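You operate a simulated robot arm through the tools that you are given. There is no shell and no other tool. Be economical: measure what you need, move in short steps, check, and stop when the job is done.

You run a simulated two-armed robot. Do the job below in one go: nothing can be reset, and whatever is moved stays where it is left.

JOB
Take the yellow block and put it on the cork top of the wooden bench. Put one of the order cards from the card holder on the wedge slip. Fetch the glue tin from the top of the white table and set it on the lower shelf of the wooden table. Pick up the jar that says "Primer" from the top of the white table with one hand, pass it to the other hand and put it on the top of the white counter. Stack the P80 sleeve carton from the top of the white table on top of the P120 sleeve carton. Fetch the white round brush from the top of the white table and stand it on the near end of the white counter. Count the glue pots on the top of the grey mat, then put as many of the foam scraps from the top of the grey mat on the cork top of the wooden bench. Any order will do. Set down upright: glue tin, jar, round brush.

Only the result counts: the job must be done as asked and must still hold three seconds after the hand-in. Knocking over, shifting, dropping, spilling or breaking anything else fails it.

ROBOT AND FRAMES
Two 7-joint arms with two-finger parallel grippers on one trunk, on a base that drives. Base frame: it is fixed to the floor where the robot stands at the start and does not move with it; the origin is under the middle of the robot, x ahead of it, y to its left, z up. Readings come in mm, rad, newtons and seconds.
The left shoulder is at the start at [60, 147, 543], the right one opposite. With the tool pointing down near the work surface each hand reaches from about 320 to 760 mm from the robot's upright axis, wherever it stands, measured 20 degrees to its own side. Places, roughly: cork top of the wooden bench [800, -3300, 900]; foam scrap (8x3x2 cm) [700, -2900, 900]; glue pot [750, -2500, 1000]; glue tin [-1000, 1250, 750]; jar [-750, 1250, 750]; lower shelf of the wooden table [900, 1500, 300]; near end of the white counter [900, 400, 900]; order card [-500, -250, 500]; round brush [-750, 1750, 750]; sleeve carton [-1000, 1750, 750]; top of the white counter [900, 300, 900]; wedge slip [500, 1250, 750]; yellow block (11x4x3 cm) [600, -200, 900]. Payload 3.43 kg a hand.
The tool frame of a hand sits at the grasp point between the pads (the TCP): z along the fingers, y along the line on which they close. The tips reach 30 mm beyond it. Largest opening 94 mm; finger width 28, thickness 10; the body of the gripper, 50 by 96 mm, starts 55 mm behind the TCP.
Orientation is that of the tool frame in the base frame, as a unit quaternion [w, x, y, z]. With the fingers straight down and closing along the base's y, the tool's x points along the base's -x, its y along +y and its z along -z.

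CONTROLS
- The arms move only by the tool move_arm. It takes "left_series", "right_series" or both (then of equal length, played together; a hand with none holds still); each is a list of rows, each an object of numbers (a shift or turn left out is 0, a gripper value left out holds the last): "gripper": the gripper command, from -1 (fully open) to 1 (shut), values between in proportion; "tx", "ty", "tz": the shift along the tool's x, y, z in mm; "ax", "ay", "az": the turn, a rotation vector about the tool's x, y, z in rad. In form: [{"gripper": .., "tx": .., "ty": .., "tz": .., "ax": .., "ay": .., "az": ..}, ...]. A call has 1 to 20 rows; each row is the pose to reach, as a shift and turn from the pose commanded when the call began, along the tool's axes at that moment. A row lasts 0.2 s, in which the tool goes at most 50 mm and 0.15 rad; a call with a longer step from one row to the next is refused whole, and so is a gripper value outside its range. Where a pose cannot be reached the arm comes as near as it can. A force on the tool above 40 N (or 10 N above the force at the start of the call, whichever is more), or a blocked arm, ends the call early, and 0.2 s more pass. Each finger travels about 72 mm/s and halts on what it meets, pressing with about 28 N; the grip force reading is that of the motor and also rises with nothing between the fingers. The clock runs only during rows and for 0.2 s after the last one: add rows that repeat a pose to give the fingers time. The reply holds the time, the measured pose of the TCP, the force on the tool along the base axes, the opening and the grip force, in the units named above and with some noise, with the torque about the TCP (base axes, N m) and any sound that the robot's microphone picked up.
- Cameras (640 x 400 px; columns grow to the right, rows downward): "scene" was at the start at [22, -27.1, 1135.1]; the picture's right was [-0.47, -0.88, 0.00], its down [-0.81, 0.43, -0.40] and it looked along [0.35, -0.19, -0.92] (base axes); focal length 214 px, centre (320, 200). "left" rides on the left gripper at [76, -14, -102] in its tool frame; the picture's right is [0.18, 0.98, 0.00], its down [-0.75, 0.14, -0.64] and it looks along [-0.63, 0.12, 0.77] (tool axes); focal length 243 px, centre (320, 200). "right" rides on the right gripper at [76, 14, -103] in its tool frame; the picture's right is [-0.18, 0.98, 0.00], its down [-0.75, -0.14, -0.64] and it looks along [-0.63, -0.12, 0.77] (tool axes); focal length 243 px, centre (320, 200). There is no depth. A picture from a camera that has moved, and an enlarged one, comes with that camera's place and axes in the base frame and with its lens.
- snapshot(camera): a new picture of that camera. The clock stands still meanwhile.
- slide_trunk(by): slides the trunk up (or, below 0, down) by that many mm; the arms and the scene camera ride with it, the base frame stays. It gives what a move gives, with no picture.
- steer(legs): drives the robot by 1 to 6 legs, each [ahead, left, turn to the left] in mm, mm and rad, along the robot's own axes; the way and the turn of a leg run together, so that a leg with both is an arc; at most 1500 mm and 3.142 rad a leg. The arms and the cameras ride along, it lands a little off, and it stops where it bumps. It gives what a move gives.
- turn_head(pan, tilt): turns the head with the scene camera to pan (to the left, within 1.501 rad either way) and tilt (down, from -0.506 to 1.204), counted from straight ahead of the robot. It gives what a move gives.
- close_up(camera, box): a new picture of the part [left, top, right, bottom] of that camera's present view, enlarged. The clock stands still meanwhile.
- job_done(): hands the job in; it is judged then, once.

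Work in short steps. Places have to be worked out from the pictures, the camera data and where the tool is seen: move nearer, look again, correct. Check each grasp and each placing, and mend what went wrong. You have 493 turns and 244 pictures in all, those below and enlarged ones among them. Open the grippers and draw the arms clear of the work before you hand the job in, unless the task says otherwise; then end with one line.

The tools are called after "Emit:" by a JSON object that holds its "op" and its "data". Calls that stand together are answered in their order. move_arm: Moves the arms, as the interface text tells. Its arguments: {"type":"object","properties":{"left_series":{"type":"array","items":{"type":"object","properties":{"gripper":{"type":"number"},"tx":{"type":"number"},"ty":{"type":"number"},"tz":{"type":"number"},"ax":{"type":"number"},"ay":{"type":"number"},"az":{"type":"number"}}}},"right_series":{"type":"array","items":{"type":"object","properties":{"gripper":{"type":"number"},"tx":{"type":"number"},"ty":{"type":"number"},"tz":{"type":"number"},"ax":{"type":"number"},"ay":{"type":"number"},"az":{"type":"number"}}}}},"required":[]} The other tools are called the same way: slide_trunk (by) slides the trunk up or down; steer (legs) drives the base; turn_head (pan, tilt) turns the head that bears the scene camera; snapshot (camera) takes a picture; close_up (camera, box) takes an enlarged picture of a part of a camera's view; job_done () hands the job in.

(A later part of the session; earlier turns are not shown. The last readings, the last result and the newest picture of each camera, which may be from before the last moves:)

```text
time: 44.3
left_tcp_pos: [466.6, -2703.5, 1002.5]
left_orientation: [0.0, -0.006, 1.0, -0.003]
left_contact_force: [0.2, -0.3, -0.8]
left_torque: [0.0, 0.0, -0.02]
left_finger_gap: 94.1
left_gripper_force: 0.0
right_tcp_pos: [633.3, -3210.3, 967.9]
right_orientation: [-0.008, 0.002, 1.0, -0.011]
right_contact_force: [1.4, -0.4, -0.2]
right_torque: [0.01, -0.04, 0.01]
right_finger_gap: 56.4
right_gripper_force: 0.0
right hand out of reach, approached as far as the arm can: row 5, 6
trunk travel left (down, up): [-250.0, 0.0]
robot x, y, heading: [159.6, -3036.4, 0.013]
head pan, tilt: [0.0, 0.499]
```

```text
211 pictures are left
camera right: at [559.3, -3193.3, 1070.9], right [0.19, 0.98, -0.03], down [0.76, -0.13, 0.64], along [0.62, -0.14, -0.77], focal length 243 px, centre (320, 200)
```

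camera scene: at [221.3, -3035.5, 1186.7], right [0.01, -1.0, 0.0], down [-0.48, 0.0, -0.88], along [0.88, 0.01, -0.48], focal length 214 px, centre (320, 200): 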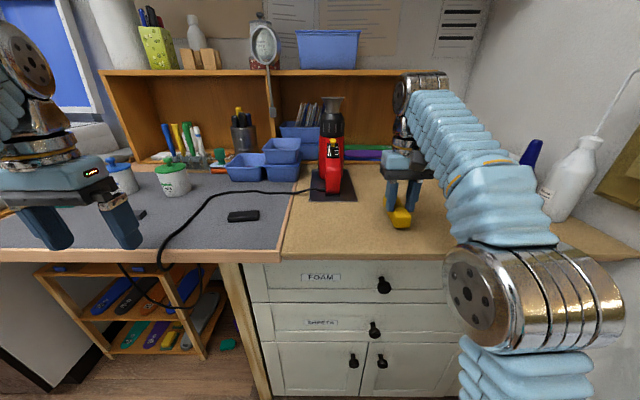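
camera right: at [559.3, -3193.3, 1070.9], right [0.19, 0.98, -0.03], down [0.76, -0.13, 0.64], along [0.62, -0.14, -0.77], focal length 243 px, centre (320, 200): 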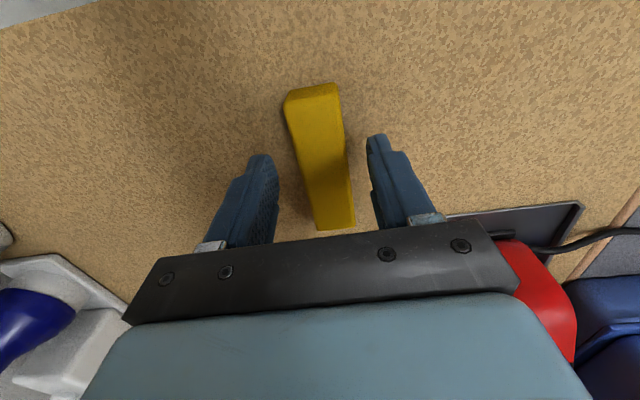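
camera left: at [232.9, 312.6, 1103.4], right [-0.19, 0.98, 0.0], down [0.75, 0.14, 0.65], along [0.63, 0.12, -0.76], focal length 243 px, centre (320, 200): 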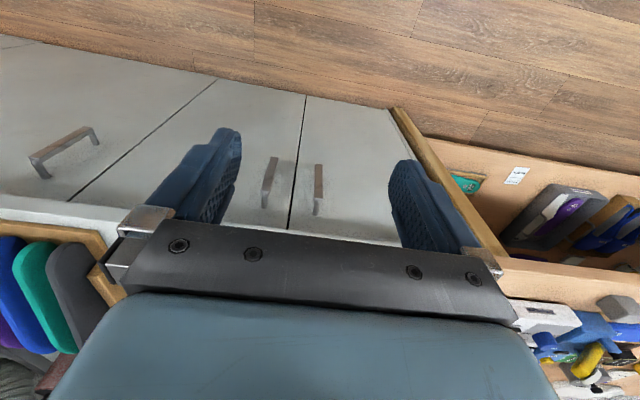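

Yellow block is down on the cork. Retract the right hand, and bring the left hand over the black scrap (~(640,-2859)) rotated 90° so the fingers close along x.

Emit:
{"op": "move_arm", "data": {"right_series": [{"tx": 40}, {"tx": 80, "tz": -5}, {"tx": 110, "tz": -15}, {"tx": 140, "tz": -25}]}}

Emit:
{"op": "move_arm", "data": {"left_series": [{"tx": -15, "ty": -15, "az": 0.14}, {"tx": -30, "ty": -30, "az": 0.28}, {"tx": -45, "ty": -45, "tz": 5, "az": 0.42}, {"tx": -60, "ty": -60, "tz": 10, "az": 0.56}, {"tx": -75, "ty": -75, "tz": 15, "az": 0.7}, {"tx": -90, "ty": -90, "tz": 20, "az": 0.84}, {"tx": -105, "ty": -105, "tz": 25, "az": 0.98}, {"tx": -120, "ty": -120, "tz": 30, "az": 1.12}, {"tx": -135, "ty": -135, "tz": 35, "az": 1.26}, {"tx": -145, "ty": -145, "tz": 40, "az": 1.4}, {"tx": -160, "ty": -155, "tz": 45, "az": 1.54}, {"tx": -160, "ty": -155, "tz": 45, "az": 1.57}]}}

Emit:
{"op": "snapshot", "data": {"camera": "left"}}

Emit:
{"op": "snapshot", "data": {"camera": "scene"}}

```text
time: 45.3
left_tcp_pos: [465.0, -2702.3, 1000.3]
left_orientation: [0.002, -0.006, 1.0, -0.003]
left_contact_force: [0.7, -1.0, -0.6]
left_torque: [-0.03, -0.02, -0.02]
left_finger_gap: 93.9
left_gripper_force: 0.1
right_tcp_pos: [493.1, -3202.0, 992.7]
right_orientation: [-0.008, -0.006, 1.0, -0.014]
right_contact_force: [-1.7, -3.7, 0.9]
right_torque: [0.4, -0.14, -0.02]
right_finger_gap: 56.2
right_gripper_force: 0.2
trunk travel left (down, up): [-250.0, 0.0]
robot x, y, heading: [161.4, -3037.8, 0.015]
head pan, tilt: [0.0, 0.499]
```

```text
time: 47.9
left_tcp_pos: [628.8, -2856.3, 956.4]
left_orientation: [0.002, 0.704, 0.711, -0.001]
left_contact_force: [0.4, 0.0, 0.9]
left_torque: [0.0, 0.01, -0.01]
left_finger_gap: 93.8
left_gripper_force: 0.1
right_tcp_pos: [495.9, -3206.4, 993.4]
right_orientation: [-0.009, 0.001, 1.0, -0.013]
right_contact_force: [0.7, 0.3, -0.4]
right_torque: [-0.02, -0.01, 0.01]
right_finger_gap: 56.5
right_gripper_force: 0.1
trunk travel left (down, up): [-250.0, 0.0]
robot x, y, heading: [162.3, -3035.5, 0.007]
head pan, tilt: [0.0, 0.499]
```

```text
210 pictures are left
camera left: at [614.2, -2781.6, 1058.3], right [0.98, 0.19, 0.0], down [0.15, -0.75, 0.65], along [0.13, -0.63, -0.76], focal length 243 px, centre (320, 200)
```

left: 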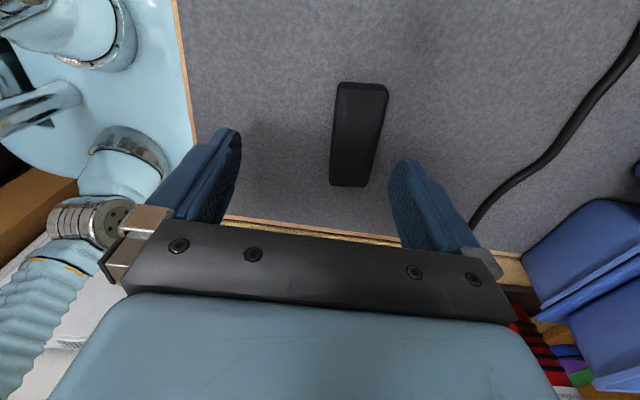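

```text
209 pictures are left
camera scene: at [221.5, -3035.5, 1186.8], right [0.01, -1.0, 0.0], down [-0.48, 0.0, -0.88], along [0.88, 0.01, -0.48], focal length 214 px, centre (320, 200)
```

scene: 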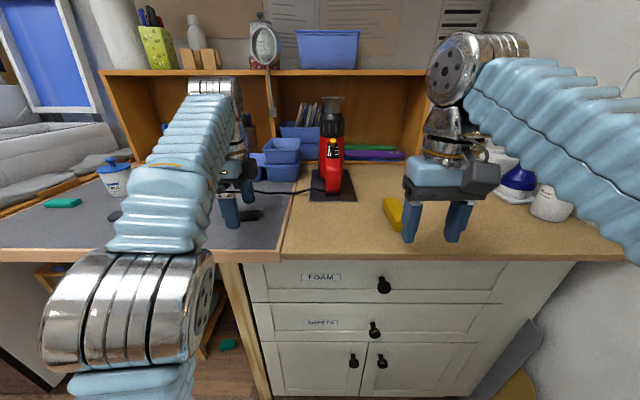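

Scrap centred at about (650,-2848), yawed slightly. Align, descend and close.

Emit:
{"op": "move_arm", "data": {"left_series": [{"tx": 8, "ty": 21, "az": -0.1}, {"tx": 8, "ty": 21, "tz": 10, "az": -0.15}, {"tx": 8, "ty": 21, "tz": 18, "az": -0.15}, {"tx": 8, "ty": 21, "tz": 24, "az": -0.15}, {"tx": 8, "ty": 21, "tz": 24, "az": -0.15, "gripper": 0}, {"tx": 8, "ty": 21, "tz": 24, "az": -0.15, "gripper": 1}, {"tx": 8, "ty": 21, "tz": 24, "az": -0.15, "gripper": 1}, {"tx": 8, "ty": 21, "tz": 24, "az": -0.15, "gripper": 1}]}}

Emit:
{"op": "snapshot", "data": {"camera": "left"}}

```text
time: 49.7
left_tcp_pos: [648.9, -2850.5, 933.2]
left_orientation: [0.003, 0.647, 0.763, -0.001]
left_contact_force: [-0.1, 1.0, 0.4]
left_torque: [-0.03, 0.02, -0.01]
left_finger_gap: 26.3
left_gripper_force: 28.1
right_tcp_pos: [494.9, -3205.3, 992.9]
right_orientation: [-0.009, 0.002, 1.0, -0.013]
right_contact_force: [0.4, 0.4, 0.2]
right_torque: [-0.01, 0.02, 0.0]
right_finger_gap: 56.5
right_gripper_force: 0.0
trunk travel left (down, up): [-250.0, 0.0]
robot x, y, heading: [158.1, -3037.2, 0.007]
head pan, tilt: [0.0, 0.499]
```

```text
208 pictures are left
camera left: at [623.7, -2777.2, 1034.4], right [0.94, 0.34, 0.0], down [0.26, -0.72, 0.65], along [0.22, -0.61, -0.76], focal length 243 px, centre (320, 200)
```

left: 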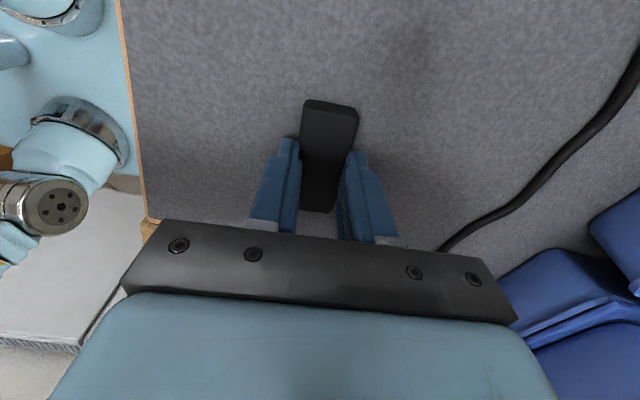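

Gripped (26 mm). Lifting, carrying right to the cork at about (625,-3035).

Emit:
{"op": "move_arm", "data": {"left_series": [{"tz": -15}, {"tz": -30}, {"tx": -40, "ty": -12, "tz": -32}, {"tx": -80, "ty": -25, "tz": -32}, {"tx": -120, "ty": -38, "tz": -32}, {"tx": -160, "ty": -50, "tz": -32}, {"tx": -178, "ty": -55, "tz": -32}, {"tx": -178, "ty": -55, "tz": -20}]}}

Emit:
{"op": "snapshot", "data": {"camera": "left"}}

Emit:
{"op": "snapshot", "data": {"camera": "scene"}}

```text
time: 51.5
left_tcp_pos: [623.2, -3035.3, 953.0]
left_orientation: [0.003, 0.647, 0.763, -0.001]
left_contact_force: [0.8, 0.0, -0.2]
left_torque: [0.0, 0.0, -0.01]
left_finger_gap: 26.0
left_gripper_force: 28.4
left hand out of reach, approached as far as the arm can: row 6, 7
right_tcp_pos: [494.0, -3206.7, 994.2]
right_orientation: [-0.009, 0.002, 1.0, -0.011]
right_contact_force: [-0.6, 0.2, -0.1]
right_torque: [0.0, 0.02, 0.01]
right_finger_gap: 56.4
right_gripper_force: 0.0
trunk travel left (down, up): [-250.0, 0.0]
robot x, y, heading: [160.0, -3033.6, 0.007]
head pan, tilt: [0.0, 0.499]
```

```text
207 pictures are left
camera left: at [597.0, -2962.0, 1054.4], right [0.94, 0.34, 0.0], down [0.26, -0.72, 0.65], along [0.22, -0.61, -0.76], focal length 243 px, centre (320, 200)
```

left: 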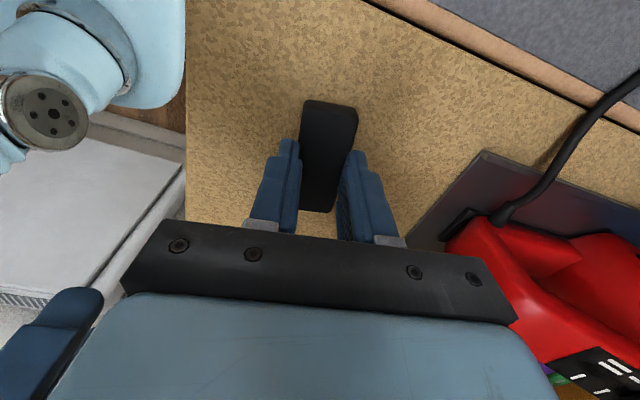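

```text
206 pictures are left
camera scene: at [221.3, -3035.5, 1186.8], right [0.01, -1.0, 0.0], down [-0.48, 0.0, -0.88], along [0.88, 0.01, -0.48], focal length 214 px, centre (320, 200)
```

scene: 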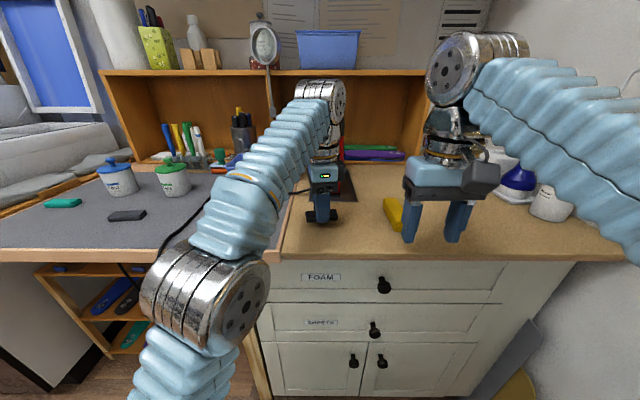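

Over the cork and clear of the heat-gun board. Lowering and releasing with a small opening.

Emit:
{"op": "move_arm", "data": {"left_series": [{"tz": 10}, {"tz": 17}, {"tz": 20}, {"tz": 20, "gripper": 0.2}, {"tz": 20, "gripper": 0}, {"tz": 20, "gripper": 0}, {"tz": 5}, {"tz": -10}]}}

Emit:
{"op": "snapshot", "data": {"camera": "left"}}

```text
time: 53.3
left_tcp_pos: [620.2, -3032.5, 955.0]
left_orientation: [0.004, 0.647, 0.763, -0.001]
left_contact_force: [0.1, -0.3, -0.8]
left_torque: [0.02, -0.01, 0.0]
left_finger_gap: 47.0
left_gripper_force: 0.0
left hand out of reach, approached as far as the arm can: row 8
right_tcp_pos: [493.7, -3207.0, 991.9]
right_orientation: [-0.009, 0.002, 1.0, -0.012]
right_contact_force: [-0.4, -0.3, -0.2]
right_torque: [0.02, 0.02, 0.02]
right_finger_gap: 56.1
right_gripper_force: 0.0
trunk travel left (down, up): [-250.0, 0.0]
robot x, y, heading: [162.0, -3037.9, 0.01]
head pan, tilt: [0.0, 0.499]
```

```text
205 pictures are left
camera left: at [593.6, -2959.1, 1057.2], right [0.94, 0.34, 0.0], down [0.26, -0.72, 0.65], along [0.22, -0.61, -0.76], focal length 243 px, centre (320, 200)
```

left: 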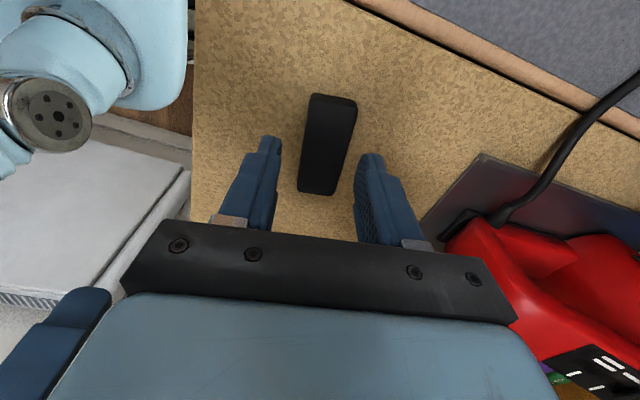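

Released on the cork. Next the grey scrap at ≈(649,-2570): move the left hand back left, then strafe the robot 280 left.

Emit:
{"op": "move_arm", "data": {"left_series": [{"tz": -12}, {"tx": 45, "ty": -3, "tz": -14}, {"tx": 90, "ty": -6, "tz": -16}, {"tx": 135, "ty": -9, "tz": -18}, {"tx": 180, "ty": -12, "tz": -20, "gripper": -1}]}}

Emit:
{"op": "steer", "data": {"legs": [[0, 280, 0]]}}

Emit:
{"op": "snapshot", "data": {"camera": "left"}}

Emit:
{"op": "snapshot", "data": {"camera": "scene"}}

```text
time: 54.5
left_tcp_pos: [582.3, -2858.5, 975.0]
left_orientation: [0.002, 0.647, 0.762, -0.001]
left_contact_force: [1.0, 0.1, -0.4]
left_torque: [-0.03, -0.02, 0.0]
left_finger_gap: 94.1
left_gripper_force: 0.1
left hand out of reach, approached as far as the arm can: row 1
right_tcp_pos: [495.2, -3206.3, 993.7]
right_orientation: [-0.009, 0.002, 1.0, -0.012]
right_contact_force: [-0.5, -0.5, 1.2]
right_torque: [0.03, 0.02, 0.03]
right_finger_gap: 56.4
right_gripper_force: 0.0
trunk travel left (down, up): [-250.0, 0.0]
robot x, y, heading: [158.5, -3034.9, 0.007]
head pan, tilt: [0.0, 0.499]
```

```text
time: 56.5
left_tcp_pos: [578.6, -2575.2, 975.0]
left_orientation: [0.003, 0.648, 0.761, 0.0]
left_contact_force: [-0.5, -1.0, 0.2]
left_torque: [0.02, 0.01, 0.01]
left_finger_gap: 94.0
left_gripper_force: 0.0
right_tcp_pos: [492.3, -2923.0, 993.8]
right_orientation: [-0.009, 0.003, 1.0, -0.012]
right_contact_force: [0.0, -0.4, 0.6]
right_torque: [0.01, -0.01, 0.01]
right_finger_gap: 56.7
right_gripper_force: 0.0
trunk travel left (down, up): [-250.0, 0.0]
robot x, y, heading: [155.3, -2748.6, 0.013]
head pan, tilt: [0.0, 0.499]
```

```text
204 pictures are left
camera left: at [553.3, -2502.1, 1075.7], right [0.94, 0.34, 0.0], down [0.26, -0.72, 0.65], along [0.22, -0.61, -0.76], focal length 243 px, centre (320, 200)
```

left: 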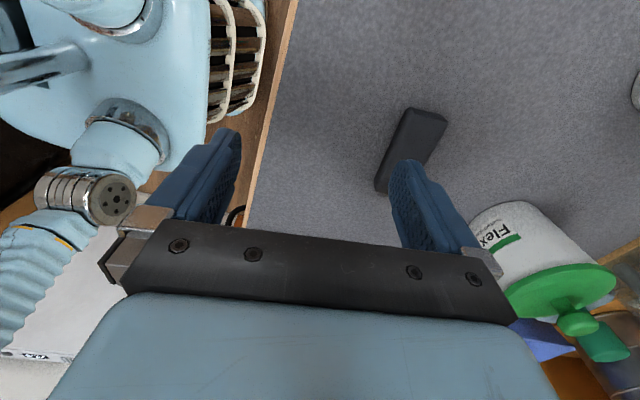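

```text
203 pictures are left
camera scene: at [219.1, -2751.7, 1186.8], right [0.01, -1.0, 0.0], down [-0.48, 0.0, -0.88], along [0.88, 0.01, -0.48], focal length 214 px, centre (320, 200)
```

scene: 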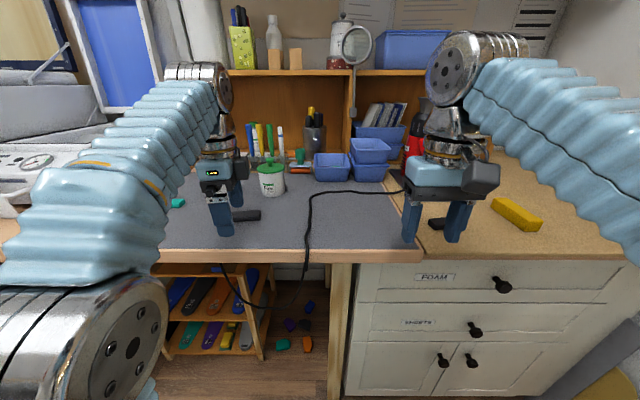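

Grey scrap centred ≈(646,-2566), same yaw. The FLEX pot is near so I use a 60 mm opening. Moving over it first.

Emit:
{"op": "move_arm", "data": {"left_series": [{"tx": -1, "ty": 30, "gripper": -0.25}, {"tx": -2, "ty": 60, "tz": 8}, {"tx": -2, "ty": 67, "tz": 18}, {"tx": -2, "ty": 67, "tz": 18}]}}

Emit:
{"op": "snapshot", "data": {"camera": "left"}}

```text
time: 57.5
left_tcp_pos: [646.5, -2567.5, 956.6]
left_orientation: [0.003, 0.648, 0.761, -0.001]
left_contact_force: [-0.3, 0.5, -0.2]
left_torque: [-0.01, 0.02, -0.01]
left_finger_gap: 58.9
left_gripper_force: 0.1
right_tcp_pos: [492.3, -2923.2, 992.5]
right_orientation: [-0.009, 0.003, 1.0, -0.012]
right_contact_force: [0.1, -0.1, -0.2]
right_torque: [0.0, 0.02, 0.04]
right_finger_gap: 56.1
right_gripper_force: 0.0
trunk travel left (down, up): [-250.0, 0.0]
robot x, y, heading: [157.8, -2753.3, 0.004]
head pan, tilt: [0.0, 0.499]
```

```text
202 pictures are left
camera left: at [620.1, -2493.9, 1059.2], right [0.94, 0.34, 0.0], down [0.26, -0.72, 0.65], along [0.22, -0.61, -0.76], focal length 243 px, centre (320, 200)
```

left: 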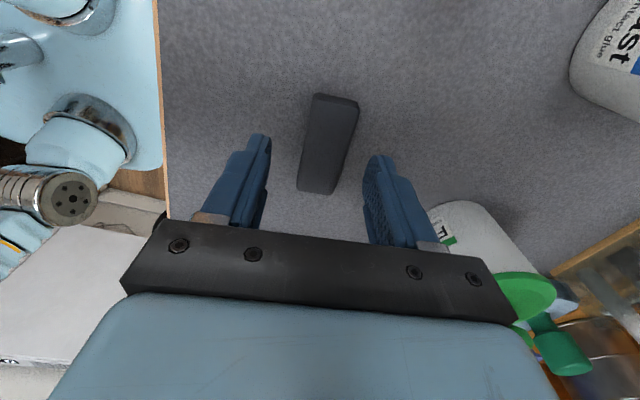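

Well centred, and the pot clears the hand by ~30 mm. Descending and gripping.

Emit:
{"op": "move_arm", "data": {"left_series": [{"tz": 10}, {"tz": 18}, {"tz": 24}, {"tz": 24, "gripper": 0.3}, {"tz": 24, "gripper": 1}, {"tz": 24, "gripper": 1}, {"tz": 24, "gripper": 1}, {"tz": 10}, {"tz": -5}]}}

Emit:
{"op": "snapshot", "data": {"camera": "left"}}

```text
time: 59.5
left_tcp_pos: [646.2, -2566.7, 961.1]
left_orientation: [0.003, 0.648, 0.761, -0.001]
left_contact_force: [0.1, -0.2, 0.6]
left_torque: [0.06, -0.02, -0.03]
left_finger_gap: 26.0
left_gripper_force: 28.2
right_tcp_pos: [492.8, -2922.8, 993.2]
right_orientation: [-0.009, 0.004, 1.0, -0.012]
right_contact_force: [0.0, -0.5, -0.5]
right_torque: [0.01, -0.01, -0.02]
right_finger_gap: 56.6
right_gripper_force: 0.1
trunk travel left (down, up): [-250.0, 0.0]
robot x, y, heading: [158.6, -2751.0, 0.009]
head pan, tilt: [0.0, 0.499]
```

```text
201 pictures are left
camera left: at [620.3, -2493.7, 1063.6], right [0.94, 0.34, 0.0], down [0.26, -0.72, 0.65], along [0.22, -0.61, -0.76], focal length 243 px, centre (320, 200)
```

left: 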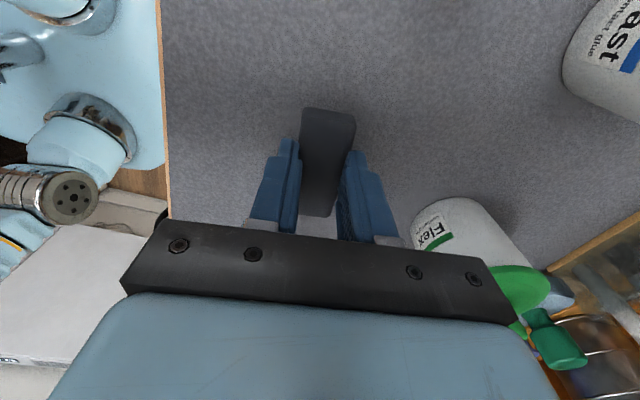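

Held. Retract slightly and raise, then strafe 325 right.

Emit:
{"op": "move_arm", "data": {"left_series": [{"tx": 4, "ty": -25, "tz": -5}, {"tx": 8, "ty": -50, "tz": -10}, {"tx": 11, "ty": -70, "tz": -18}, {"tx": 13, "ty": -80, "tz": -22}]}}

Emit:
{"op": "steer", "data": {"legs": [[0, -325, 0]]}}

Emit:
{"op": "snapshot", "data": {"camera": "left"}}

```text
time: 60.5
left_tcp_pos: [564.0, -2566.5, 983.6]
left_orientation: [0.003, 0.648, 0.762, -0.001]
left_contact_force: [-0.2, 0.2, 0.6]
left_torque: [0.03, 0.0, 0.02]
left_finger_gap: 26.2
left_gripper_force: 28.3
right_tcp_pos: [493.4, -2922.8, 993.9]
right_orientation: [-0.009, 0.004, 1.0, -0.013]
right_contact_force: [-0.3, 0.2, -0.1]
right_torque: [0.0, 0.03, 0.01]
right_finger_gap: 56.3
right_gripper_force: 0.0
trunk travel left (down, up): [-250.0, 0.0]
robot x, y, heading: [157.6, -2757.6, 0.007]
head pan, tilt: [0.0, 0.499]
```

```text
time: 62.6
left_tcp_pos: [565.6, -2887.7, 983.5]
left_orientation: [0.002, 0.647, 0.763, -0.001]
left_contact_force: [0.5, -0.2, -0.1]
left_torque: [-0.01, 0.01, 0.0]
left_finger_gap: 26.1
left_gripper_force: 28.1
right_tcp_pos: [495.9, -3244.4, 993.9]
right_orientation: [-0.008, 0.002, 1.0, -0.012]
right_contact_force: [0.0, 0.1, 0.6]
right_torque: [-0.03, -0.01, -0.03]
right_finger_gap: 56.3
right_gripper_force: 0.0
trunk travel left (down, up): [-250.0, 0.0]
robot x, y, heading: [158.7, -3072.6, 0.006]
head pan, tilt: [0.0, 0.499]
```

```text
200 pictures are left
camera left: at [538.9, -2814.1, 1084.6], right [0.94, 0.34, 0.0], down [0.26, -0.72, 0.65], along [0.22, -0.61, -0.76], focal length 243 px, centre (320, 200)
```

left: 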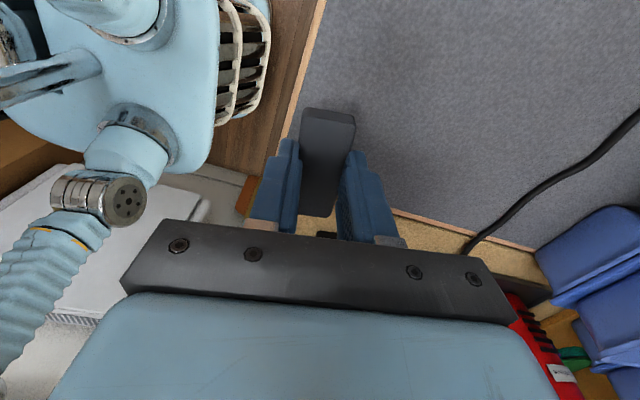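

Moving the left hand over to about (610,-3120) between the black scrap and the yellow block.

Emit:
{"op": "move_arm", "data": {"left_series": [{"tx": -46, "ty": -6}, {"tx": -92, "ty": -12}, {"tx": -138, "ty": -18}, {"tx": -184, "ty": -23}, {"tx": -230, "ty": -28}, {"tx": -234, "ty": -10, "tz": 5}, {"tx": -236, "ty": 8, "tz": 18}]}}

Emit:
{"op": "snapshot", "data": {"camera": "left"}}

Emit:
{"op": "snapshot", "data": {"camera": "scene"}}

```text
time: 64.2
left_tcp_pos: [603.4, -3114.6, 951.6]
left_orientation: [0.004, 0.647, 0.763, -0.001]
left_contact_force: [-0.1, -0.2, 0.3]
left_torque: [-0.02, 0.01, -0.02]
left_finger_gap: 26.2
left_gripper_force: 28.1
left hand out of reach, approached as far as the arm can: row 4, 5, 6, 7
right_tcp_pos: [496.0, -3244.1, 993.5]
right_orientation: [-0.009, 0.001, 1.0, -0.012]
right_contact_force: [0.0, -0.1, 0.6]
right_torque: [0.0, -0.02, 0.03]
right_finger_gap: 56.2
right_gripper_force: 0.0
trunk travel left (down, up): [-250.0, 0.0]
robot x, y, heading: [158.6, -3076.9, 0.01]
head pan, tilt: [0.0, 0.499]
```

```text
199 pictures are left
camera left: at [576.5, -3040.5, 1053.2], right [0.94, 0.34, 0.0], down [0.26, -0.72, 0.65], along [0.22, -0.61, -0.76], focal length 243 px, centre (320, 200)
```

left: 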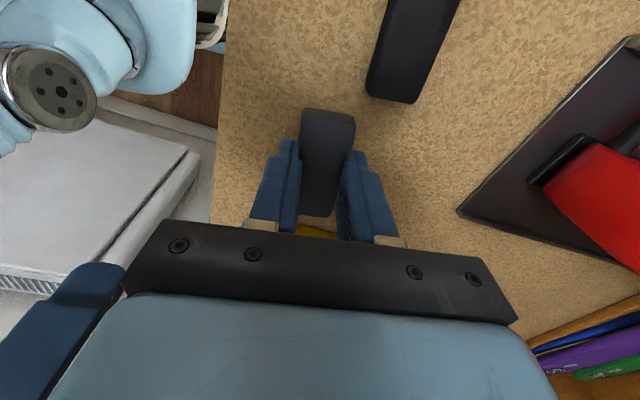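

```text
198 pictures are left
camera scene: at [221.6, -3073.5, 1186.8], right [0.01, -1.0, 0.0], down [-0.48, 0.0, -0.88], along [0.88, 0.01, -0.48], focal length 214 px, centre (320, 200)
```

scene: 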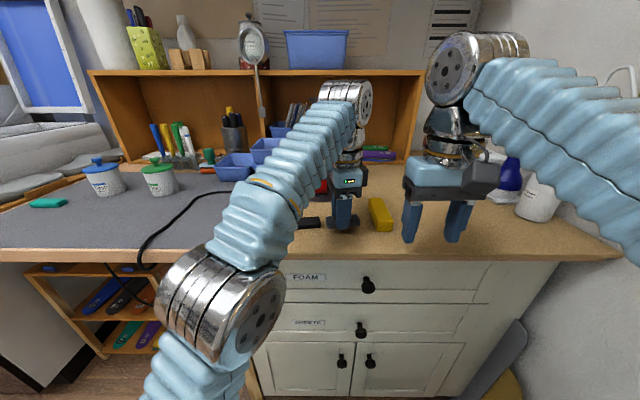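

Space is free below. Lowering and releasing.

Emit:
{"op": "move_arm", "data": {"left_series": [{"tx": -6, "tz": 8}, {"tx": -6, "tz": 15}, {"tx": -6, "tz": 18}, {"tx": -6, "tz": 18, "gripper": 0.2}, {"tx": -6, "tz": 18, "gripper": 0.0}, {"tx": -6, "tz": 18, "gripper": 0.0}, {"tx": -6, "tz": 3}, {"tx": -6, "tz": -6}]}}

Emit:
{"op": "snapshot", "data": {"camera": "left"}}

```text
time: 66.0
left_tcp_pos: [601.0, -3116.7, 951.7]
left_orientation: [0.004, 0.647, 0.762, -0.001]
left_contact_force: [0.5, -0.3, -0.4]
left_torque: [0.01, -0.01, 0.0]
left_finger_gap: 46.9
left_gripper_force: 0.0
left hand out of reach, approached as far as the arm can: row 8
right_tcp_pos: [495.9, -3242.9, 992.9]
right_orientation: [-0.009, 0.001, 1.0, -0.012]
right_contact_force: [0.2, -1.5, 0.2]
right_torque: [0.0, -0.01, 0.0]
right_finger_gap: 56.4
right_gripper_force: 0.1
trunk travel left (down, up): [-250.0, 0.0]
robot x, y, heading: [164.2, -3073.8, 0.01]
head pan, tilt: [0.0, 0.499]
```

```text
197 pictures are left
camera left: at [574.6, -3043.6, 1053.3], right [0.94, 0.34, 0.0], down [0.26, -0.72, 0.65], along [0.22, -0.61, -0.76], focal length 243 px, centre (320, 200)
```

left: 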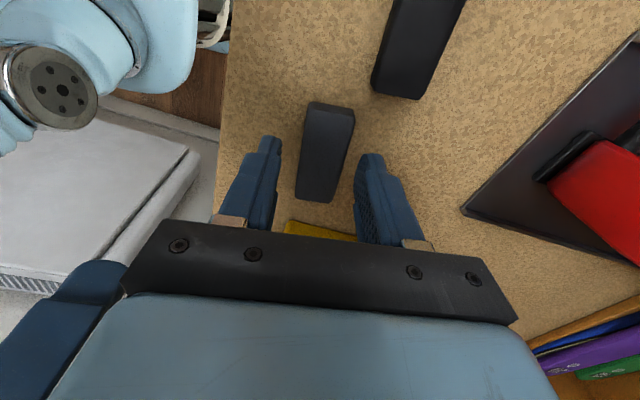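

Both scraps placed. Retract the left hand toward the robot, then swing it back to the left neutral pose.

Emit:
{"op": "move_arm", "data": {"left_series": [{"tx": 4, "ty": -25, "tz": -8}, {"tx": 8, "ty": -50, "tz": -20}, {"tx": 14, "ty": -85, "tz": -30, "gripper": -0.5}, {"tx": 50, "ty": -90, "tz": -35, "az": -0.14}, {"tx": 95, "ty": -95, "tz": -35, "az": -0.28}, {"tx": 140, "ty": -100, "tz": -35, "az": -0.42}, {"tx": 185, "ty": -105, "tz": -35, "az": -0.56}, {"tx": 225, "ty": -110, "tz": -35, "az": -0.7}, {"tx": 260, "ty": -115, "tz": -35, "az": -0.84}, {"tx": 290, "ty": -120, "tz": -35, "az": -0.98}, {"tx": 300, "ty": -125, "tz": -35, "az": -1.12}, {"tx": 300, "ty": -125, "tz": -35, "az": -1.26}, {"tx": 300, "ty": -125, "tz": -35, "az": -1.4}]}}

Emit:
{"op": "snapshot", "data": {"camera": "scene"}}

```text
time: 68.8
left_tcp_pos: [428.8, -2841.8, 984.9]
left_orientation: [0.001, 0.003, 1.0, -0.002]
left_contact_force: [0.4, -0.1, 1.5]
left_torque: [-0.01, 0.0, -0.01]
left_finger_gap: 70.6
left_gripper_force: 0.0
right_tcp_pos: [495.4, -3245.2, 993.2]
right_orientation: [-0.008, 0.002, 1.0, -0.012]
right_contact_force: [0.7, 0.0, -1.2]
right_torque: [-0.02, -0.02, 0.02]
right_finger_gap: 56.3
right_gripper_force: 0.1
trunk travel left (down, up): [-250.0, 0.0]
robot x, y, heading: [161.9, -3076.9, 0.008]
head pan, tilt: [0.0, 0.499]
```

```text
196 pictures are left
camera scene: at [221.7, -3073.5, 1186.8], right [0.01, -1.0, 0.0], down [-0.48, 0.0, -0.88], along [0.88, 0.01, -0.48], focal length 214 px, centre (320, 200)
```

scene: 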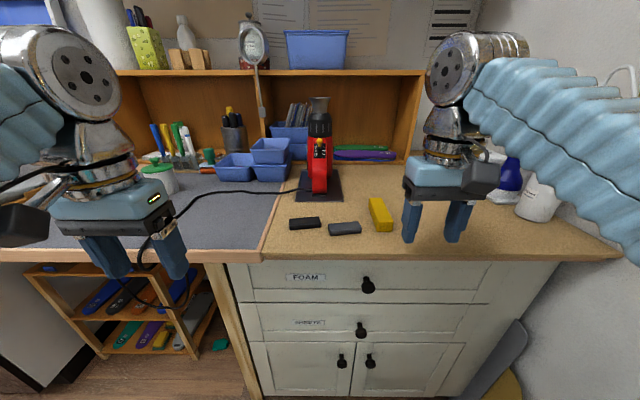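

Bench work done: two scraps and the block are on the cork. Now drive back to the card holder area: back off, strafe left.

Emit:
{"op": "steer", "data": {"legs": [[-185, 0, 0], [0, 1450, 0], [0, 1300, 0]]}}

Emit:
{"op": "turn_head", "data": {"pan": -1.5, "tilt": 0.9}}

Emit:
{"op": "snapshot", "data": {"camera": "scene"}}

```text
time: 83.3
left_tcp_pos: [193.5, -81.6, 985.3]
left_orientation: [0.002, -0.006, 1.0, -0.003]
left_contact_force: [-0.2, 0.4, -0.7]
left_torque: [-0.03, -0.03, -0.04]
left_finger_gap: 70.5
left_gripper_force: 0.0
right_tcp_pos: [268.1, -481.3, 994.1]
right_orientation: [-0.009, -0.009, 1.0, -0.012]
right_contact_force: [0.5, 0.8, 0.1]
right_torque: [0.02, -0.03, 0.0]
right_finger_gap: 56.2
right_gripper_force: 0.1
trunk travel left (down, up): [-250.0, 0.0]
robot x, y, heading: [-70.5, -322.4, 0.028]
head pan, tilt: [0.0, 0.499]
```

```text
time: 84.9
left_tcp_pos: [193.4, -80.9, 985.5]
left_orientation: [0.001, -0.006, 1.0, -0.002]
left_contact_force: [0.5, 0.3, 0.6]
left_torque: [-0.03, 0.01, 0.02]
left_finger_gap: 70.4
left_gripper_force: 0.0
right_tcp_pos: [266.9, -482.0, 993.6]
right_orientation: [-0.009, -0.008, 1.0, -0.012]
right_contact_force: [0.5, -0.3, -0.1]
right_torque: [-0.01, 0.01, 0.03]
right_finger_gap: 56.5
right_gripper_force: 0.1
trunk travel left (down, up): [-250.0, 0.0]
robot x, y, heading: [-69.0, -319.9, 0.032]
head pan, tilt: [-1.499, 0.901]
```

```text
195 pictures are left
camera scene: at [-92.6, -394.3, 1152.9], right [-0.99, -0.1, 0.0], down [-0.08, 0.78, -0.62], along [0.06, -0.62, -0.78], focal length 214 px, centre (320, 200)
```

scene: 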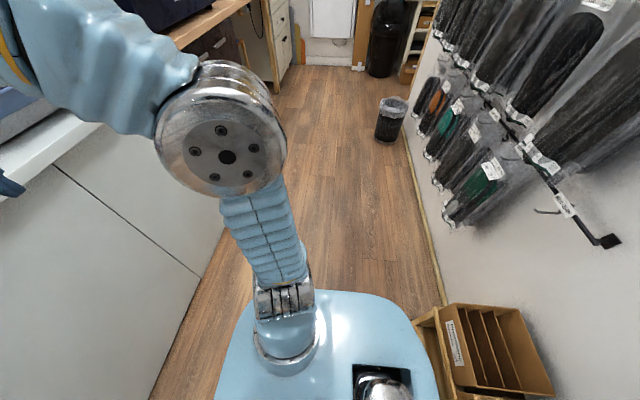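

The brown holder is behind the robot near the wall. Moving a bit forward and turning around to face it.

Emit:
{"op": "steer", "data": {"legs": [[60, 0, 0], [0, 0, 1.56], [0, 0, 1.56]]}}

Emit:
{"op": "turn_head", "data": {"pan": 0, "tilt": 0.9}}

Emit:
{"op": "snapshot", "data": {"camera": "scene"}}

```text
time: 93.4
left_tcp_pos: [-286.1, -541.5, 985.6]
left_orientation: [-0.002, 1.0, -0.02, -0.002]
left_contact_force: [0.5, -0.1, -0.8]
left_torque: [0.01, -0.02, 0.03]
left_finger_gap: 70.5
left_gripper_force: 0.0
right_tcp_pos: [-340.0, -136.5, 993.5]
right_orientation: [-0.012, 1.0, -0.017, 0.009]
right_contact_force: [0.4, 0.1, 0.3]
right_torque: [-0.01, 0.01, -0.01]
right_finger_gap: 56.5
right_gripper_force: 0.0
trunk travel left (down, up): [-250.0, 0.0]
robot x, y, heading: [-13.6, -317.2, 3.118]
head pan, tilt: [-1.499, 0.901]
```

```text
time: 95.0
left_tcp_pos: [-285.1, -541.4, 984.9]
left_orientation: [-0.003, 1.0, -0.019, -0.001]
left_contact_force: [-0.3, 1.1, -0.3]
left_torque: [-0.04, 0.0, -0.01]
left_finger_gap: 70.4
left_gripper_force: 0.0
right_tcp_pos: [-340.0, -137.3, 993.0]
right_orientation: [-0.012, 1.0, -0.018, 0.008]
right_contact_force: [-0.8, -0.8, -1.3]
right_torque: [-0.02, 0.0, -0.01]
right_finger_gap: 56.4
right_gripper_force: 0.0
trunk travel left (down, up): [-250.0, 0.0]
robot x, y, heading: [-11.1, -318.2, 3.117]
head pan, tilt: [0.0, 0.901]
```

```text
194 pictures are left
camera scene: at [-55.3, -315.6, 1152.9], right [0.02, 1.0, 0.0], down [0.78, -0.02, -0.62], along [-0.62, 0.01, -0.78], focal length 214 px, centre (320, 200)
```

scene: 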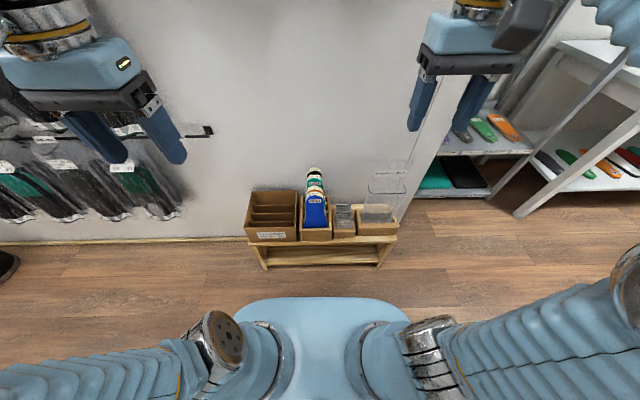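

Emit:
{"op": "close_up", "data": {"camera": "scene", "box": [230, 140, 430, 270]}}

```text
3.08 times, centred on (330, 205) of scene
camera zoom: at [-55.3, -315.6, 1152.9], right [0.02, 1.0, 0.0], down [0.78, -0.02, -0.62], along [-0.62, 0.01, -0.78], focal length 660 px, centre (289, 185)
```

zoom: 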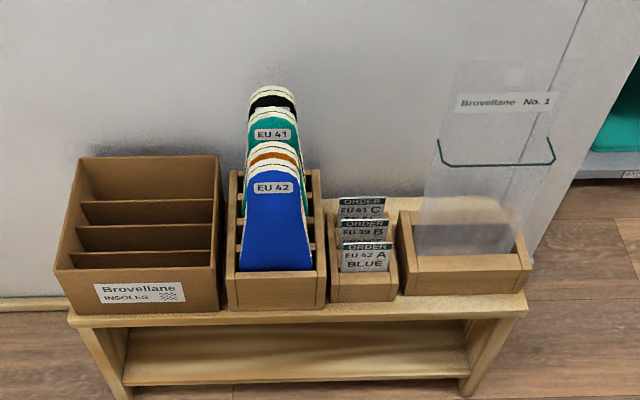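

Order cards stand in a small wooden holder at about (-410,-224,~540). Lowering the trunk for a lower, second viewpoint to get heights.

Emit:
{"op": "slide_trunk", "data": {"by": -250}}

Emit:
{"op": "turn_head", "data": {"pan": 0, "tilt": 0.7}}

Emit:
{"op": "snapshot", "data": {"camera": "scene"}}

```text
time: 97.6
left_tcp_pos: [-284.4, -541.9, 735.8]
left_orientation: [-0.002, 1.0, -0.019, 0.0]
left_contact_force: [0.4, -0.4, -0.1]
left_torque: [-0.03, -0.02, 0.01]
left_finger_gap: 70.4
left_gripper_force: 0.1
right_tcp_pos: [-340.1, -136.9, 743.1]
right_orientation: [-0.012, 1.0, -0.016, 0.009]
right_contact_force: [0.6, -0.6, 0.8]
right_torque: [-0.02, -0.01, 0.02]
right_finger_gap: 56.2
right_gripper_force: 0.0
trunk travel left (down, up): [0.0, 250.0]
robot x, y, heading: [-12.5, -319.1, 3.121]
head pan, tilt: [0.0, 0.901]
```

```text
time: 98.3
left_tcp_pos: [-285.6, -540.3, 735.8]
left_orientation: [-0.003, 1.0, -0.019, 0.0]
left_contact_force: [-0.4, 0.7, 0.1]
left_torque: [0.02, -0.01, 0.02]
left_finger_gap: 70.4
left_gripper_force: 0.2
right_tcp_pos: [-337.8, -136.8, 743.0]
right_orientation: [-0.012, 1.0, -0.017, 0.009]
right_contact_force: [-0.1, -0.3, -0.4]
right_torque: [-0.02, 0.01, -0.02]
right_finger_gap: 56.5
right_gripper_force: 0.1
trunk travel left (down, up): [0.0, 250.0]
robot x, y, heading: [-11.3, -317.1, 3.119]
head pan, tilt: [0.0, 0.7]
```

```text
192 pictures are left
camera scene: at [-64.7, -315.4, 919.0], right [0.02, 1.0, 0.0], down [0.64, -0.01, -0.76], along [-0.76, 0.02, -0.64], focal length 214 px, centre (320, 200)
```

scene: 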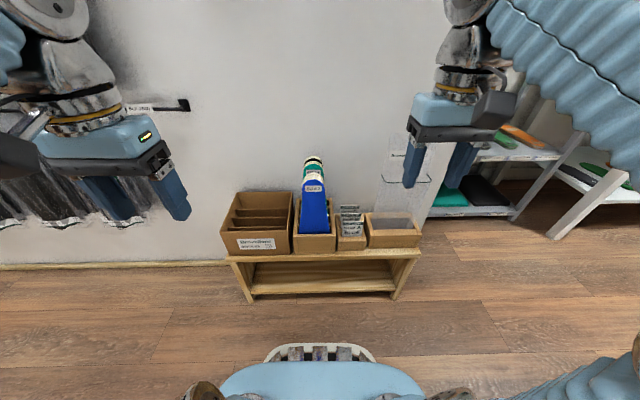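

Emit:
{"op": "close_up", "data": {"camera": "scene", "box": [280, 145, 440, 255]}}

```text
3.64 times, centred on (360, 200) of scene
camera zoom: at [-64.7, -315.4, 919.0], right [0.02, 1.0, 0.0], down [0.64, -0.01, -0.76], along [-0.76, 0.02, -0.64], focal length 780 px, centre (174, 200)
```

zoom: 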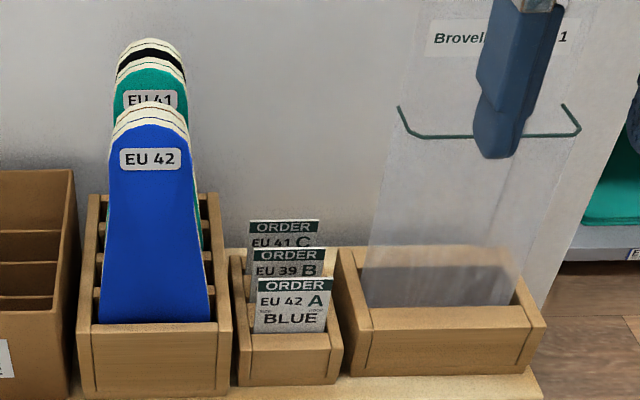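

Cards' tops at z≈441, first card x≈-524, y≈-203. Before choosing a grip I want to see the wedge slip; I'll raise the trunk, strafe toward the tables (+y), and look.

Emit:
{"op": "slide_trunk", "data": {"by": 250}}

Emit:
{"op": "steer", "data": {"legs": [[0, -800, 0], [0, -700, 0]]}}

Emit:
{"op": "turn_head", "data": {"pan": 0, "tilt": 0.55}}

Emit:
{"op": "snapshot", "data": {"camera": "scene"}}

```text
time: 100.9
left_tcp_pos: [-284.7, -541.2, 985.6]
left_orientation: [-0.003, 1.0, -0.019, -0.001]
left_contact_force: [0.2, -0.3, -0.2]
left_torque: [-0.02, 0.03, 0.0]
left_finger_gap: 70.7
left_gripper_force: 0.1
right_tcp_pos: [-339.6, -137.4, 993.0]
right_orientation: [-0.012, 1.0, -0.018, 0.008]
right_contact_force: [0.2, 0.2, 0.3]
right_torque: [-0.02, 0.01, 0.01]
right_finger_gap: 56.5
right_gripper_force: 0.0
trunk travel left (down, up): [-250.0, 0.0]
robot x, y, heading: [-6.8, -319.3, 3.118]
head pan, tilt: [0.0, 0.7]
```

```text
time: 108.7
left_tcp_pos: [-249.7, 975.6, 986.4]
left_orientation: [-0.002, 1.0, -0.027, -0.001]
left_contact_force: [-0.7, -0.6, -0.5]
left_torque: [0.02, 0.02, 0.02]
left_finger_gap: 70.3
left_gripper_force: 0.0
right_tcp_pos: [-297.3, 1380.2, 992.8]
right_orientation: [-0.012, 1.0, -0.024, 0.009]
right_contact_force: [0.4, 1.3, 0.5]
right_torque: [0.02, -0.01, -0.01]
right_finger_gap: 56.4
right_gripper_force: 0.1
trunk travel left (down, up): [-250.0, 0.0]
robot x, y, heading: [33.8, 1197.1, 3.106]
head pan, tilt: [0.0, 0.7]
```

```text
time: 109.4
left_tcp_pos: [-249.5, 977.3, 985.2]
left_orientation: [-0.003, 1.0, -0.026, 0.0]
left_contact_force: [-0.4, 0.7, -0.4]
left_torque: [0.02, 0.01, -0.01]
left_finger_gap: 70.2
left_gripper_force: 0.1
right_tcp_pos: [-298.2, 1381.4, 994.1]
right_orientation: [-0.012, 1.0, -0.024, 0.009]
right_contact_force: [0.3, 0.3, 0.5]
right_torque: [-0.03, -0.02, 0.0]
right_finger_gap: 56.2
right_gripper_force: 0.1
trunk travel left (down, up): [-250.0, 0.0]
robot x, y, heading: [26.2, 1195.2, 3.104]
head pan, tilt: [0.0, 0.55]
```

```text
190 pictures are left
camera scene: at [-30.2, 1199.2, 1182.1], right [0.03, 1.0, 0.0], down [0.52, -0.02, -0.85], along [-0.85, 0.03, -0.52], focal length 214 px, centre (320, 200)
```

scene: 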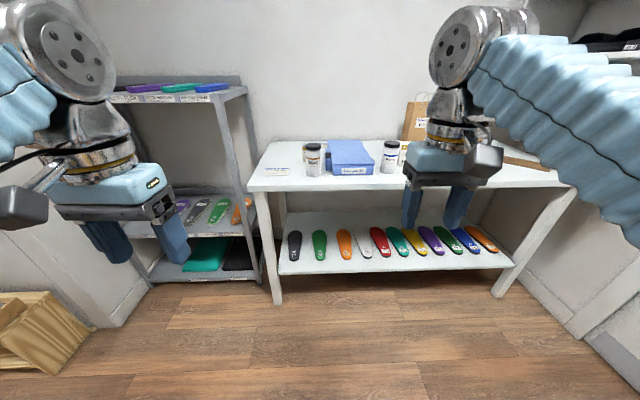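

White table is ahead. Zoom in to see its items.

Emit:
{"op": "close_up", "data": {"camera": "scene", "box": [240, 80, 580, 200]}}

```text
1.88 times, centred on (410, 140) of scene
camera zoom: at [-30.2, 1199.2, 1182.1], right [0.03, 1.0, 0.0], down [0.52, -0.02, -0.85], along [-0.85, 0.03, -0.52], focal length 404 px, centre (151, 313)
```

zoom: 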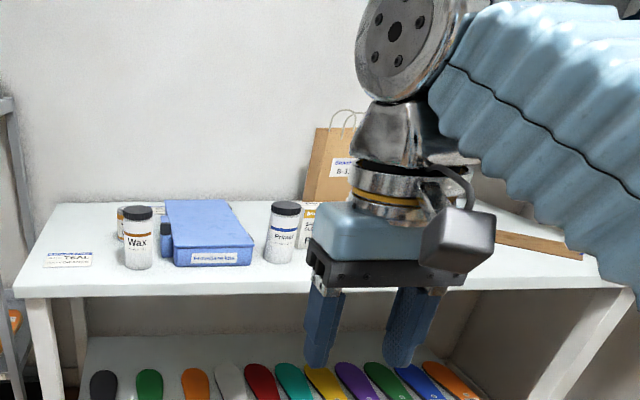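

Driving closer to the white table, squared up, shifted toward its middle.

Emit:
{"op": "steer", "data": {"legs": [[330, -230, 0.037]]}}

Emit:
{"op": "turn_head", "data": {"pan": 0.25, "tilt": 0.6}}

Emit:
{"op": "snapshot", "data": {"camera": "scene"}}

Emit:
{"op": "turn_head", "data": {"pan": -1.0, "tilt": 0.6}}

Emit:
{"op": "snapshot", "data": {"camera": "scene"}}

Emit:
{"op": "snapshot", "data": {"camera": "right"}}

```text
time: 111.9
left_tcp_pos: [-571.6, 1204.1, 986.1]
left_orientation: [-0.003, 1.0, -0.01, -0.001]
left_contact_force: [0.2, -0.8, -0.2]
left_torque: [0.01, 0.01, -0.02]
left_finger_gap: 70.8
left_gripper_force: 0.0
right_tcp_pos: [-633.4, 1606.6, 992.7]
right_orientation: [-0.011, 1.0, -0.008, 0.009]
right_contact_force: [-0.3, 0.1, -0.4]
right_torque: [0.0, 0.0, 0.02]
right_finger_gap: 56.4
right_gripper_force: 0.1
trunk travel left (down, up): [-250.0, 0.0]
robot x, y, heading: [-301.2, 1431.9, 3.141]
head pan, tilt: [0.0, 0.55]
```

```text
time: 112.7
left_tcp_pos: [-570.8, 1203.9, 986.0]
left_orientation: [-0.003, 1.0, -0.009, -0.002]
left_contact_force: [0.7, 0.6, 1.1]
left_torque: [-0.01, -0.01, -0.01]
left_finger_gap: 70.7
left_gripper_force: 0.1
right_tcp_pos: [-632.9, 1607.1, 993.9]
right_orientation: [-0.012, 1.0, -0.007, 0.009]
right_contact_force: [-0.5, 0.7, 0.5]
right_torque: [-0.02, 0.0, -0.01]
right_finger_gap: 56.3
right_gripper_force: 0.1
trunk travel left (down, up): [-250.0, 0.0]
robot x, y, heading: [-301.1, 1428.7, 3.143]
head pan, tilt: [0.25, 0.6]
```

```text
188 pictures are left
camera scene: at [-355.8, 1412.2, 1177.7], right [-0.24, 0.97, 0.0], down [0.55, 0.14, -0.83], along [-0.8, -0.2, -0.56], focal length 214 px, centre (320, 200)
```

scene: 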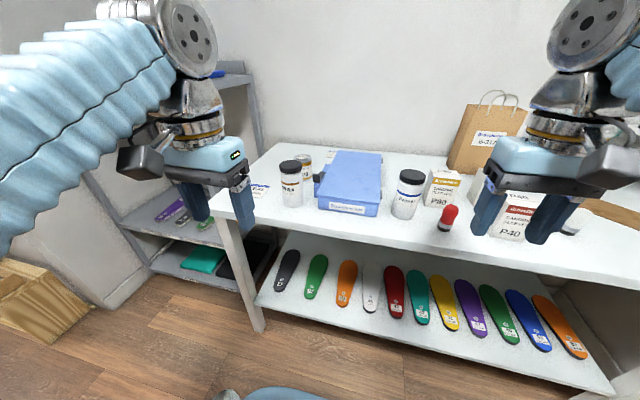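

```text
time: 114.1
left_tcp_pos: [-571.2, 1204.3, 985.5]
left_orientation: [-0.003, 1.0, -0.009, -0.002]
left_contact_force: [0.2, 0.1, 0.3]
left_torque: [0.01, 0.0, 0.0]
left_finger_gap: 70.4
left_gripper_force: 0.0
right_tcp_pos: [-632.7, 1607.3, 993.8]
right_orientation: [-0.012, 1.0, -0.008, 0.009]
right_contact_force: [0.1, -0.7, 0.3]
right_torque: [0.0, 0.01, -0.01]
right_finger_gap: 56.5
right_gripper_force: 0.1
trunk travel left (down, up): [-250.0, 0.0]
robot x, y, heading: [-299.7, 1431.8, 3.143]
head pan, tilt: [-1.0, 0.6]
```

```text
187 pictures are left
camera scene: at [-317.8, 1508.2, 1177.7], right [0.84, 0.54, 0.0], down [0.3, -0.48, -0.83], along [-0.44, 0.69, -0.56], focal length 214 px, centre (320, 200)
```

scene: 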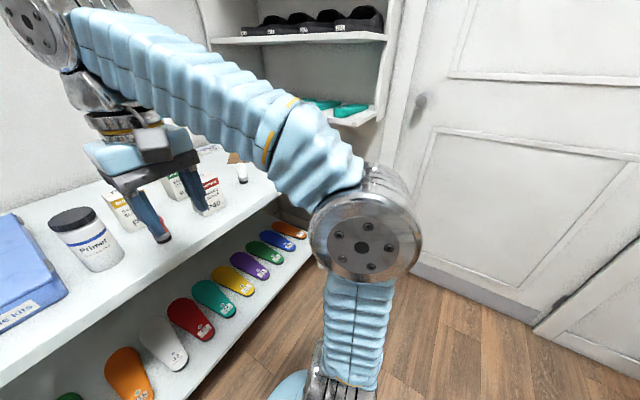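

```text
186 pictures are left
camera right: at [-559.5, 1588.9, 1096.7], right [-0.2, -0.98, -0.03], down [-0.76, 0.14, 0.63], along [-0.62, 0.15, -0.77], focal length 243 px, centre (320, 200)
```

right: 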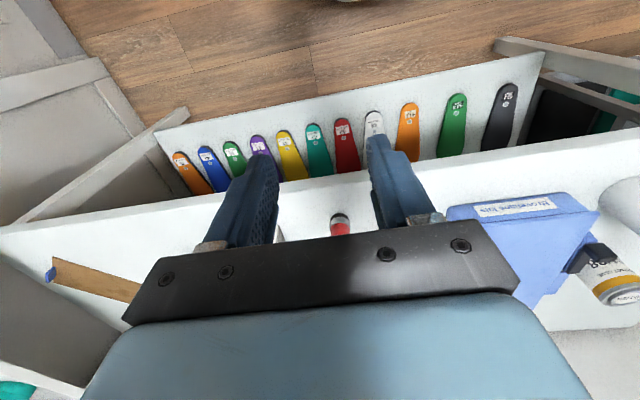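

Need a cleaner overview: swing the right hand outward and the left hand outward, then look with more tilt.

Emit:
{"op": "move_arm", "data": {"right_series": [{"tx": 15, "ty": -40}, {"tx": 30, "ty": -80}, {"tx": 30, "ty": -120}, {"tx": 30, "ty": -160}, {"tx": 30, "ty": -190}], "left_series": [{"tx": 0, "ty": 30}, {"tx": 0, "ty": 60}, {"tx": 0, "ty": 80}, {"tx": 0, "ty": 90}, {"tx": 0, "ty": 100}]}}

Emit:
{"op": "turn_head", "data": {"pan": -0.2, "tilt": 0.65}}

Emit:
{"op": "snapshot", "data": {"camera": "scene"}}

Emit:
{"op": "close_up", "data": {"camera": "scene", "box": [180, 100, 500, 240]}}

```text
time: 115.3
left_tcp_pos: [-573.9, 1103.8, 983.8]
left_orientation: [-0.002, 1.0, -0.01, 0.0]
left_contact_force: [0.8, 0.1, -0.8]
left_torque: [0.01, -0.01, 0.01]
left_finger_gap: 70.6
left_gripper_force: 0.2
right_tcp_pos: [-597.8, 1797.4, 998.9]
right_orientation: [-0.012, 1.0, -0.008, 0.009]
right_contact_force: [0.9, 0.4, 0.0]
right_torque: [0.0, 0.0, 0.0]
right_finger_gap: 56.6
right_gripper_force: 0.0
trunk travel left (down, up): [-250.0, 0.0]
robot x, y, heading: [-296.2, 1434.2, 3.136]
head pan, tilt: [-1.0, 0.6]
```

```text
time: 116.4
left_tcp_pos: [-573.1, 1104.9, 985.8]
left_orientation: [-0.002, 1.0, -0.011, -0.001]
left_contact_force: [-0.2, 0.4, 0.7]
left_torque: [0.04, 0.01, -0.02]
left_finger_gap: 70.5
left_gripper_force: 0.1
right_tcp_pos: [-598.1, 1796.8, 998.5]
right_orientation: [-0.012, 1.0, -0.009, 0.008]
right_contact_force: [-0.5, 0.7, 0.0]
right_torque: [0.0, 0.03, 0.01]
right_finger_gap: 56.3
right_gripper_force: 0.2
trunk travel left (down, up): [-250.0, 0.0]
robot x, y, heading: [-304.4, 1432.5, 3.14]
head pan, tilt: [-0.201, 0.649]
```

```text
185 pictures are left
camera scene: at [-355.1, 1451.4, 1173.4], right [0.2, 0.98, 0.0], down [0.59, -0.12, -0.8], along [-0.78, 0.16, -0.6], focal length 214 px, centre (320, 200)
```

scene: 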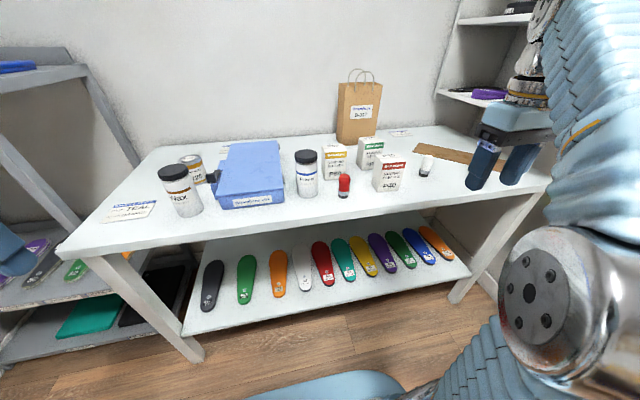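

```text
2.00 times, centred on (340, 170) of scene
camera zoom: at [-355.1, 1451.4, 1173.4], right [0.2, 0.98, 0.0], down [0.59, -0.12, -0.8], along [-0.78, 0.16, -0.6], focal length 429 px, centre (280, 260)
```

zoom: 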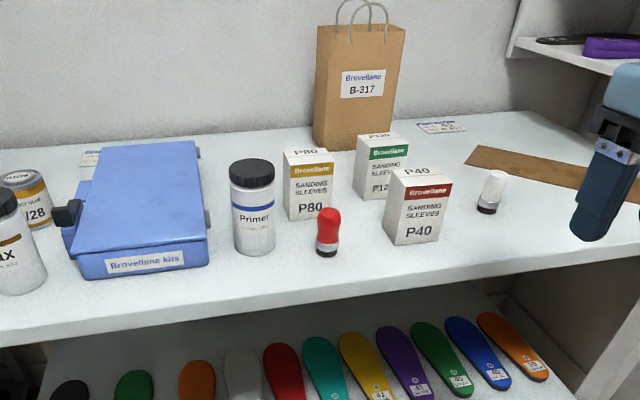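

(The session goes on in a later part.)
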